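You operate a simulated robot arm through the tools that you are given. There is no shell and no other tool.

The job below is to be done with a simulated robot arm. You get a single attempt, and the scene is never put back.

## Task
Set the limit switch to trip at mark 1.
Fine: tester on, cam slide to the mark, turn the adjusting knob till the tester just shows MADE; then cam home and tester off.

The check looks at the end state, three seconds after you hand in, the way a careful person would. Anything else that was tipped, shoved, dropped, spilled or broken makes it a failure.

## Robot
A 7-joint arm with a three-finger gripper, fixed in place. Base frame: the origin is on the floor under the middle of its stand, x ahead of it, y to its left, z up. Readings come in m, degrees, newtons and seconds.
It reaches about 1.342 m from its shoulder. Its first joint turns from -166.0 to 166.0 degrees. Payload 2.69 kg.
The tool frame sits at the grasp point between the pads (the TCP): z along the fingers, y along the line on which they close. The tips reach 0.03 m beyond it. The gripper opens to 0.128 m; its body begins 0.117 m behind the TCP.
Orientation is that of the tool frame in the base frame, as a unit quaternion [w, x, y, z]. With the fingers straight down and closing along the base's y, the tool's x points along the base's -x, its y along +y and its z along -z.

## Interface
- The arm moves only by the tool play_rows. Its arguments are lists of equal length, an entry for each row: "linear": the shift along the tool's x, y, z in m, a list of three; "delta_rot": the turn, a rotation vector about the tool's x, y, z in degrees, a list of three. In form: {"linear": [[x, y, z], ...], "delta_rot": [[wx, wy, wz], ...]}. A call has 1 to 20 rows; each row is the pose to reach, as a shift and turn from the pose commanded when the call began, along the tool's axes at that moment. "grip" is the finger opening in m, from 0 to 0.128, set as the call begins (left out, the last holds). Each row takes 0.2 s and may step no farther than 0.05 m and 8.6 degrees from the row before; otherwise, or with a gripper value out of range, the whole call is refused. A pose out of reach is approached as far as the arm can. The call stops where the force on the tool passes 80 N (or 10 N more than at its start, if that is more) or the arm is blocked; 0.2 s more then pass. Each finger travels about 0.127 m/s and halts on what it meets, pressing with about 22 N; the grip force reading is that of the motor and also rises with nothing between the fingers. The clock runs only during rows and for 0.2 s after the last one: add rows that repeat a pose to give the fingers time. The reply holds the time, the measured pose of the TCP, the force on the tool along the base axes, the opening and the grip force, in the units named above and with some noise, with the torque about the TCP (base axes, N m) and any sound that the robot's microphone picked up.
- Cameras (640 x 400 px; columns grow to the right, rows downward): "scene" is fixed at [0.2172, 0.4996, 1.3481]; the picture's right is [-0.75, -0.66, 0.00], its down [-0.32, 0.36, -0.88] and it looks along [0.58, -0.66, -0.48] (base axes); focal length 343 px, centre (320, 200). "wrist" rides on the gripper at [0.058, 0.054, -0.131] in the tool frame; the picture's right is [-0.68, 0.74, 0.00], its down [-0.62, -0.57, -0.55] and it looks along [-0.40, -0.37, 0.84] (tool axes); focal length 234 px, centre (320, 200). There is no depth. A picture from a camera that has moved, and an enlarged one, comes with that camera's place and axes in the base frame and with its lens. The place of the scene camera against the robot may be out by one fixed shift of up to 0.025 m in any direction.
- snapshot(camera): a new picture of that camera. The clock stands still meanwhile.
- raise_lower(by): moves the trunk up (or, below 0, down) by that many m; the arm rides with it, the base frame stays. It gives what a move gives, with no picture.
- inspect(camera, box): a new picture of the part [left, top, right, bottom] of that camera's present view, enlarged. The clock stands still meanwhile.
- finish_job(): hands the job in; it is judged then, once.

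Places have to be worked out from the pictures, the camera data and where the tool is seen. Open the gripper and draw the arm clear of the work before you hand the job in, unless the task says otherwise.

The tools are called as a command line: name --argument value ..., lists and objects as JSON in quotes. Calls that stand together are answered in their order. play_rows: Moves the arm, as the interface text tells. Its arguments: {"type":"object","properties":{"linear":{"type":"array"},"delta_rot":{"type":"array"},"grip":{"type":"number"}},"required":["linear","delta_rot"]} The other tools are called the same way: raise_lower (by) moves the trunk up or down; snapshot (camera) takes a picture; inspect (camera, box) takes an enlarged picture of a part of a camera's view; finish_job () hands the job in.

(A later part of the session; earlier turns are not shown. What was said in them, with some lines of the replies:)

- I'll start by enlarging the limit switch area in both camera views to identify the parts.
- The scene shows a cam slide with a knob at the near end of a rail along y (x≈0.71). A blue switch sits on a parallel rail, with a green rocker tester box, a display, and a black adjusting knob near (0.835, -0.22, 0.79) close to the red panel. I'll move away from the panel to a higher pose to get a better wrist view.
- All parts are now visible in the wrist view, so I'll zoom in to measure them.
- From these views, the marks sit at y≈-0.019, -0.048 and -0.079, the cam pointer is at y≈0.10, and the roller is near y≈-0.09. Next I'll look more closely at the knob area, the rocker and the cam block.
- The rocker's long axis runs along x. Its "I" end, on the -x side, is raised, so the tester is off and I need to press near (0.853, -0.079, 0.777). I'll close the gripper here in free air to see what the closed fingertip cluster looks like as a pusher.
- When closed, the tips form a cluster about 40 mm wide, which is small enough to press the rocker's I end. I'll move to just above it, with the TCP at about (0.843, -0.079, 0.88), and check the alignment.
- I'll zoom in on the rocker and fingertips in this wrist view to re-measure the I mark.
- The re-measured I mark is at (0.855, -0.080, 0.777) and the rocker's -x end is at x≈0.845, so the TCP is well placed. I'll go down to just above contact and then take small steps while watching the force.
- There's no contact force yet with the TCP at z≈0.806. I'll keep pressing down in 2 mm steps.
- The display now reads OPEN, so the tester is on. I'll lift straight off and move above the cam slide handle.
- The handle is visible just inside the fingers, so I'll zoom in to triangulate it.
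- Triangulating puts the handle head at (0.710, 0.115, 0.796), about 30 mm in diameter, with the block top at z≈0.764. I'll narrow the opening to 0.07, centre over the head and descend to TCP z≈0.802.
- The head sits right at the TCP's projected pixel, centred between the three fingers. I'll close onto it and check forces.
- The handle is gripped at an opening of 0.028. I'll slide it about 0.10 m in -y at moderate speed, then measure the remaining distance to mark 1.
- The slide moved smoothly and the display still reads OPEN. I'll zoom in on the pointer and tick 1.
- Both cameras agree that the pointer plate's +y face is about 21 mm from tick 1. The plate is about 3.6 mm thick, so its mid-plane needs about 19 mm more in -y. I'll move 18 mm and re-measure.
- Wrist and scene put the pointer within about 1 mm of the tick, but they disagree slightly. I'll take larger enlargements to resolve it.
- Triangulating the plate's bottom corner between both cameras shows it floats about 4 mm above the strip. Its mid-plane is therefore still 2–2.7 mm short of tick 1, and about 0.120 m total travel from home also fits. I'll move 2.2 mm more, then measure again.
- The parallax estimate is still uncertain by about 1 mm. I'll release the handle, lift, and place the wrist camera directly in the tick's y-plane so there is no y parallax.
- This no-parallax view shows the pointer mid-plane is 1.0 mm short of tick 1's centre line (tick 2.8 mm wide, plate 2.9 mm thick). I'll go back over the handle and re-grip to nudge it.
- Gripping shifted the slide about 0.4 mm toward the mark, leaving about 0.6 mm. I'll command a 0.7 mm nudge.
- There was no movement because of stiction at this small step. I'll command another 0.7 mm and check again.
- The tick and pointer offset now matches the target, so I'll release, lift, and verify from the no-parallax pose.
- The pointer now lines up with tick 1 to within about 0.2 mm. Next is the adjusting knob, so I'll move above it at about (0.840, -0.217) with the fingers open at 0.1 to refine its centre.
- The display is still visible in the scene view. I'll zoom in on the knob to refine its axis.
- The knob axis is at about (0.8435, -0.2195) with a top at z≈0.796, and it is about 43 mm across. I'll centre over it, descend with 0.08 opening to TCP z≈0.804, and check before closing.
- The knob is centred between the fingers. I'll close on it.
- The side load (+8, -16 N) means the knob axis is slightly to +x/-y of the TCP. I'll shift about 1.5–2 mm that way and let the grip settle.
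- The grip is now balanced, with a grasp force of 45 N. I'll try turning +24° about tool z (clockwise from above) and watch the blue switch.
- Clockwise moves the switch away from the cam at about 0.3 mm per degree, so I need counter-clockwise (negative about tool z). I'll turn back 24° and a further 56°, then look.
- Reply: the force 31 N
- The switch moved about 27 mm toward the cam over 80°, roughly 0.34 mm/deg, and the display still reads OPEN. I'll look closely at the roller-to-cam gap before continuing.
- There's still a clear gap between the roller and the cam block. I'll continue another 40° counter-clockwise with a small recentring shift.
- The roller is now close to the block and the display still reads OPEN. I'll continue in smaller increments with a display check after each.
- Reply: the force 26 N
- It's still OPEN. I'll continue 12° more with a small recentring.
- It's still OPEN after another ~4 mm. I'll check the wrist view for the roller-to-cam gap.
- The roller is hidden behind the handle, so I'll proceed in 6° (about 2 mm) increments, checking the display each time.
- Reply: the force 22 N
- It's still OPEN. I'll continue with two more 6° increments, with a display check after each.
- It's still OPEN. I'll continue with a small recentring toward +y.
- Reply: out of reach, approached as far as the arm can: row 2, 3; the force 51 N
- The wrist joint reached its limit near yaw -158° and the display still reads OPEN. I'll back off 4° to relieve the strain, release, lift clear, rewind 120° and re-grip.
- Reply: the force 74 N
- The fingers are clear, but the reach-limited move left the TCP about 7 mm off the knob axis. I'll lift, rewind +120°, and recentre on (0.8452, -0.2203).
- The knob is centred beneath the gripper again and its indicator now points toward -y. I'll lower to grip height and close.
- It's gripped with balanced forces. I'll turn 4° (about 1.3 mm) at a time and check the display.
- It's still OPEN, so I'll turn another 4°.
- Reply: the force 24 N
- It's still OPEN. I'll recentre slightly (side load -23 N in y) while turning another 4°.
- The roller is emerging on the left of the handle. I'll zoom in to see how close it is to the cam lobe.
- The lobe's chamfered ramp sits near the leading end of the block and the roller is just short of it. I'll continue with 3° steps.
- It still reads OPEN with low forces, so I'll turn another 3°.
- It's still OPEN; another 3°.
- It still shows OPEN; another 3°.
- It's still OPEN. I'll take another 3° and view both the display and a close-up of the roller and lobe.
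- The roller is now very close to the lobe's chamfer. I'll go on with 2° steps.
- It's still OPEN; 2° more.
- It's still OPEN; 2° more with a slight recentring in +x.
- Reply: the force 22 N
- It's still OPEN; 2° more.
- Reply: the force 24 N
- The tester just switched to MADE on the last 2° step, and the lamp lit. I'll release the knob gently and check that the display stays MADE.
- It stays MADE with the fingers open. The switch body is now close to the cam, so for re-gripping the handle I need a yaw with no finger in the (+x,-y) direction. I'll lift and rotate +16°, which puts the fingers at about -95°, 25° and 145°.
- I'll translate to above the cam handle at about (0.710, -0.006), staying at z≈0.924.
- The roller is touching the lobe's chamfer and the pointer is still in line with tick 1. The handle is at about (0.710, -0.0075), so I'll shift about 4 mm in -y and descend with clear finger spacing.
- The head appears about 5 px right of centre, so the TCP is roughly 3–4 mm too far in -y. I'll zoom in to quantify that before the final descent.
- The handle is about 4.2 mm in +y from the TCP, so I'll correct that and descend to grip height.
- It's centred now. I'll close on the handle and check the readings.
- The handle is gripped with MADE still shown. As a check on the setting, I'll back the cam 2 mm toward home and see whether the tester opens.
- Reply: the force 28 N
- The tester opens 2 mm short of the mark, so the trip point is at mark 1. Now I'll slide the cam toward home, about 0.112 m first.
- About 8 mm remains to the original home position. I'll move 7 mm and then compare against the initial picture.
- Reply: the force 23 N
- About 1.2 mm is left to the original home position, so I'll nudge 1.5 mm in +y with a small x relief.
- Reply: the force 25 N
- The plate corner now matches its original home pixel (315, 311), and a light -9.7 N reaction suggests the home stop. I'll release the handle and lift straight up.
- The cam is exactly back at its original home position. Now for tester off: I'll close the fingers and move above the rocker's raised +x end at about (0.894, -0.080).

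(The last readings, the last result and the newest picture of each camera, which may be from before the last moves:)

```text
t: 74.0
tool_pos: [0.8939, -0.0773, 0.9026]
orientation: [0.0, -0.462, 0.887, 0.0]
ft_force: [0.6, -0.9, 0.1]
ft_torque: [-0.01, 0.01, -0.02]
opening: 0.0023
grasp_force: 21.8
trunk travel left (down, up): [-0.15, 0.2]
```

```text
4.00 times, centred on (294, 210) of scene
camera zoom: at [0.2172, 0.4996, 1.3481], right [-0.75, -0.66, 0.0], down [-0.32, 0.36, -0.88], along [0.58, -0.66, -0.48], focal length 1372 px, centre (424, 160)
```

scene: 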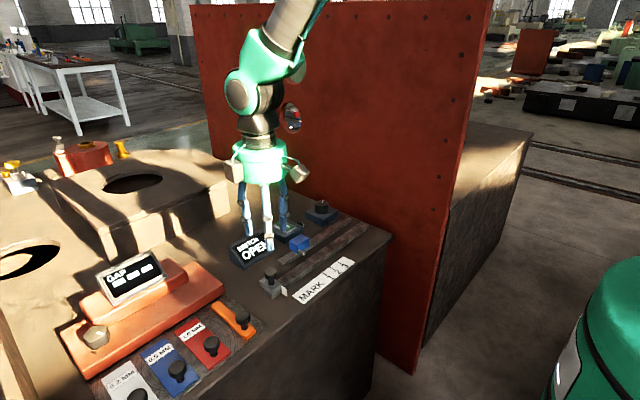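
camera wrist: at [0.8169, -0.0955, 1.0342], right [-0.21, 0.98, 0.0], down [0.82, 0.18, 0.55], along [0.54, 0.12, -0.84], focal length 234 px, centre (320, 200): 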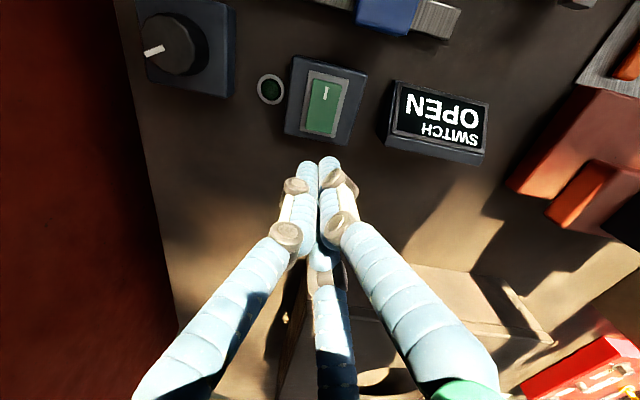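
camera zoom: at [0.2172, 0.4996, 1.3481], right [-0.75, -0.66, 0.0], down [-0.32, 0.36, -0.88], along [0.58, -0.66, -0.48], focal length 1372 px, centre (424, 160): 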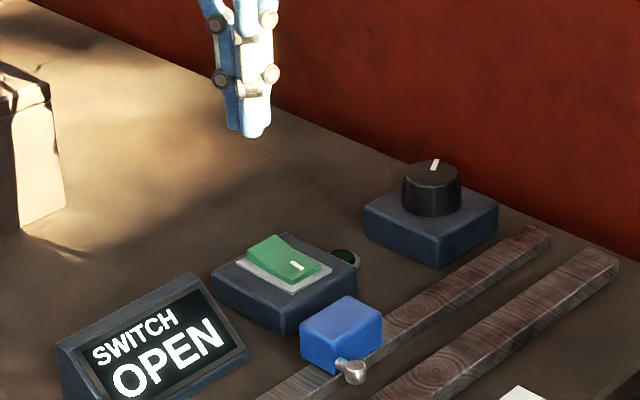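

I'll zoom in on the rocker to confirm where the raised +x end is relative to the tips.

inspect --camera "wrist" --box '[264, 50, 392, 130]'

inspect --camera "wrist" --box '[264, 100, 392, 180]'

```text
5.00 times, centred on (328, 90) of wrist
camera zoom: at [0.8169, -0.0955, 1.0342], right [-0.21, 0.98, 0.0], down [0.82, 0.18, 0.55], along [0.54, 0.12, -0.84], focal length 1171 px, centre (280, 750)
```

zoom: 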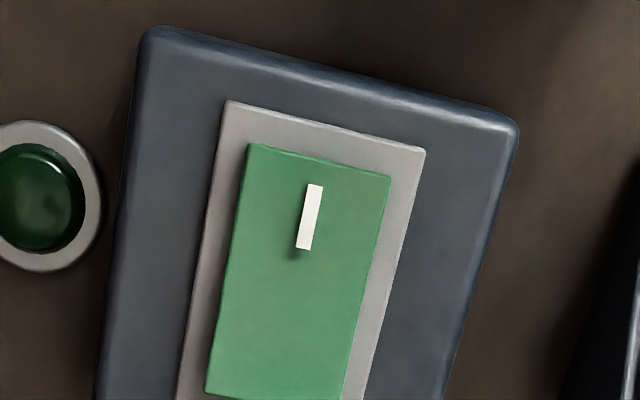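

```text
5.00 times, centred on (328, 140) of wrist
camera zoom: at [0.8169, -0.0955, 1.0342], right [-0.21, 0.98, 0.0], down [0.82, 0.18, 0.55], along [0.54, 0.12, -0.84], focal length 1171 px, centre (280, 500)
```

zoom: 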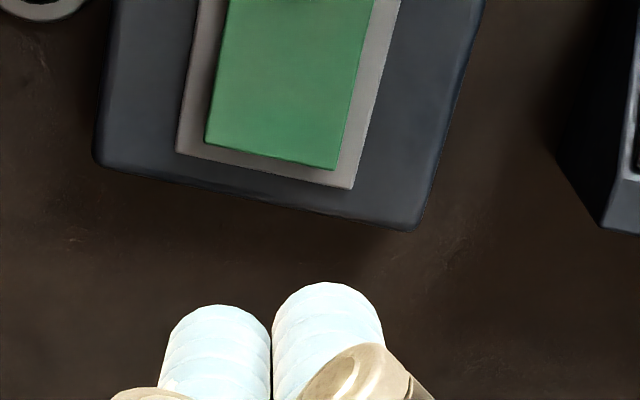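

The raised end's edge is at about (0.892, -0.081). I'll shift 3 mm inward and descend to just above contact.

play_rows --linear '[[0.0033, 0.0013, 0.02], [0.0033, 0.0013, 0.06], [0.0033, 0.0013, 0.085], [0.0033, 0.0013, 0.092], [0.0033, 0.0013, 0.095], [0.0033, 0.0013, 0.095]]' --delta_rot '[[0, 0, 0], [0, 0, 0], [0, 0, 0], [0, 0, 0], [0, 0, 0], [0, 0, 0]]' --grip 0.0

inspect --camera "scene" --box '[230, 180, 342, 260]'

```text
t: 75.4
tool_pos: [0.8919, -0.0796, 0.8069]
orientation: [0.0, -0.462, 0.887, 0.0]
ft_force: [1.2, -0.4, 0.6]
ft_torque: [0.0, 0.04, -0.01]
opening: 0.0024
grasp_force: 22.2
trunk travel left (down, up): [-0.15, 0.2]
```

```text
5.00 times, centred on (286, 220) of scene
camera zoom: at [0.2172, 0.4996, 1.3481], right [-0.75, -0.66, 0.0], down [-0.32, 0.36, -0.88], along [0.58, -0.66, -0.48], focal length 1715 px, centre (490, 100)
```

zoom: 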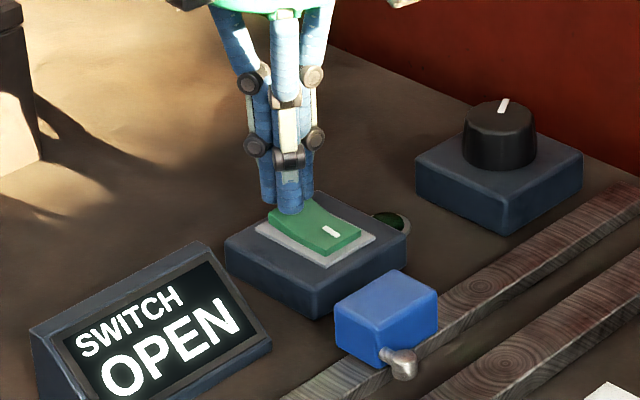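

There's no contact yet. I'll press down in 2 mm steps.

play_rows --linear '[[0, 0, 0.002], [0, 0, 0.004], [0, 0, 0.006], [0, 0, 0.006]]' --delta_rot '[[0, 0, 0], [0, 0, 0], [0, 0, 0], [0, 0, 0]]' --grip 0.0

inspect --camera "scene" --box '[230, 180, 342, 260]'

```text
t: 76.4
tool_pos: [0.8923, -0.0814, 0.8012]
orientation: [0.001, -0.462, 0.887, -0.001]
ft_force: [-1.1, 1.6, 7.0]
ft_torque: [0.1, 0.18, -0.01]
opening: 0.0023
grasp_force: 22.6
trunk travel left (down, up): [-0.15, 0.2]
```

```text
5.00 times, centred on (286, 220) of scene
camera zoom: at [0.2172, 0.4996, 1.3481], right [-0.75, -0.66, 0.0], down [-0.32, 0.36, -0.88], along [0.58, -0.66, -0.48], focal length 1715 px, centre (490, 100)
```

zoom: 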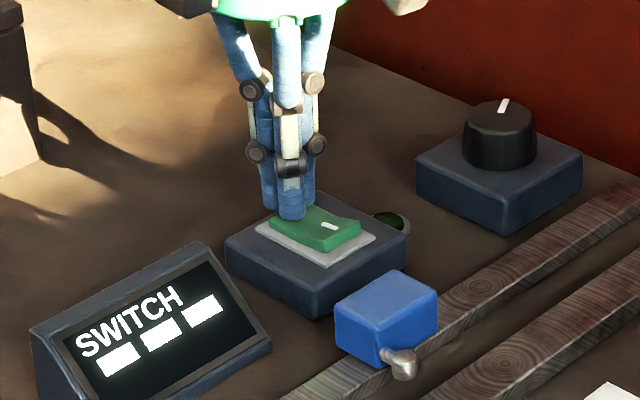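

The display is back to dashes, so the tester is off. I'll lift straight up and draw clear, then open the gripper.

play_rows --linear '[[0, 0, -0.03], [0, 0, -0.07], [0, 0, -0.115], [0, 0, -0.16], [0, 0, -0.205], [0, 0, -0.25], [0.012, 0.0404, -0.25], [0.0241, 0.0808, -0.25], [0.0361, 0.1212, -0.25], [0.0481, 0.1617, -0.25], [0.0602, 0.2021, -0.25], [0.0722, 0.2425, -0.25], [0.0722, 0.2425, -0.25]]' --delta_rot '[[0, 0, 0], [0, 0, 0], [0, 0, 0], [0, 0, 0], [0, 0, 0], [0, 0, 0], [0, 0, 0], [0, 0, 0], [0, 0, 0], [0, 0, 0], [0, 0, 0], [0, 0, 0], [0, 0, 0]]' --grip 0.0

play_rows --linear '[[0, 0, 0], [0, 0, 0], [0, 0, 0], [0, 0, 0], [0, 0, 0]]' --delta_rot '[[0, 0, 0], [0, 0, 0], [0, 0, 0], [0, 0, 0], [0, 0, 0]]' --grip 0.128

snapshot --camera "scene"

inspect --camera "scene" --box '[220, 190, 380, 290]'

snapshot --camera "wrist"

```text
t: 79.2
tool_pos: [0.6504, 0.0013, 1.0494]
orientation: [0.0, -0.462, 0.887, 0.0]
ft_force: [-0.3, -0.3, 0.6]
ft_torque: [-0.02, -0.07, 0.01]
opening: 0.002
grasp_force: 22.1
trunk travel left (down, up): [-0.15, 0.2]
```

```text
t: 80.4
tool_pos: [0.6518, 0.0006, 1.0489]
orientation: [0.0, -0.461, 0.887, 0.001]
ft_force: [-0.4, 0.1, 0.0]
ft_torque: [0.0, 0.0, -0.01]
opening: 0.1281
grasp_force: 0.0
trunk travel left (down, up): [-0.15, 0.2]
```

```text
taken
```

scene: 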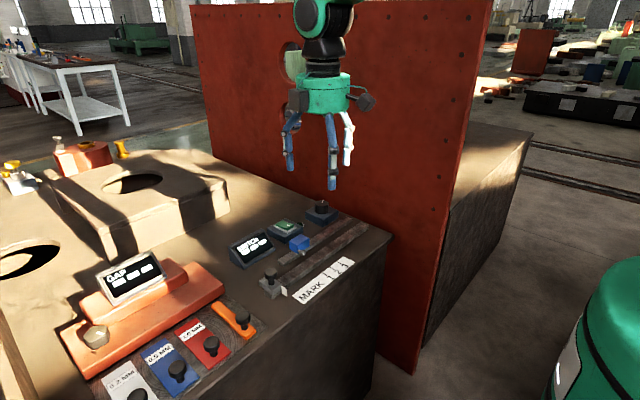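

```text
4.00 times, centred on (300, 240) of scene
camera zoom: at [0.2172, 0.4996, 1.3481], right [-0.75, -0.66, 0.0], down [-0.32, 0.36, -0.88], along [0.58, -0.66, -0.48], focal length 1372 px, centre (400, 40)
```

zoom: 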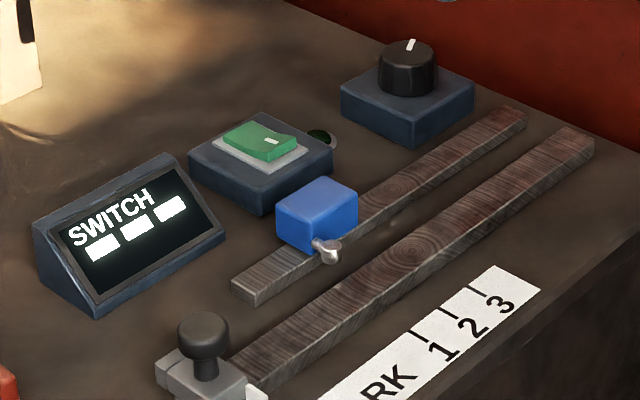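

```text
taken
camera wrist: at [0.5728, -0.0163, 1.1807], right [-0.21, 0.98, 0.0], down [0.82, 0.18, 0.55], along [0.54, 0.12, -0.84], focal length 234 px, centre (320, 200)
```

wrist: 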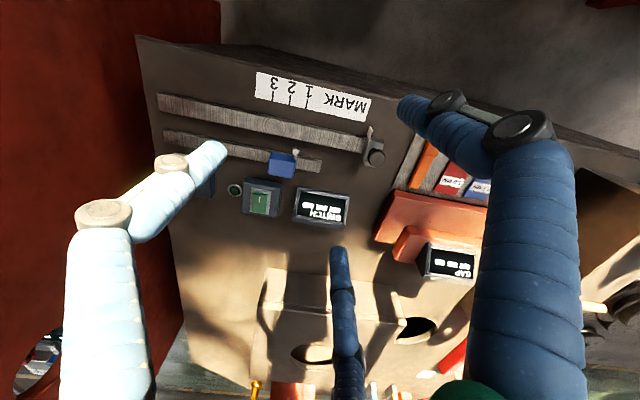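

The switch is set to trip at mark 1, the cam is home, and the tester is off with dashes on the display. The gripper is open and well clear, and nothing else was disturbed, so I'll hand the job in.

finish_job

```text
The job is handed in.
```

The limit switch is set to trip at mark 1, and I've handed the job in. No verdict has come back yet.

- **Setting:** With the tester on, I slid the cam until its pointer was within about 0.2 mm of mark 1's centre line. I then turned the knob until the display changed from OPEN to MADE. The last turns were 2° each (under 1 mm of switch travel), so the trip point is at most about 1 mm ahead of the mark.
- **Check:** With the knob released, I backed the cam about 2 mm toward home and the tester went to OPEN, so it does trip at the mark. I didn't run the cam forward into the mark again to see it close a second time.
- **End state:** The cam is back at its original home position. The tester is off, with dashes on the display. The gripper is open and well clear, and I saw nothing else moved or knocked.

Partway through, the wrist joint reached its limit, so I let go of the knob, turned the hand back and gripped again. The switch crept about 5 mm toward the cam as I let go. It was still well short of tripping, so this did not affect the final setting.
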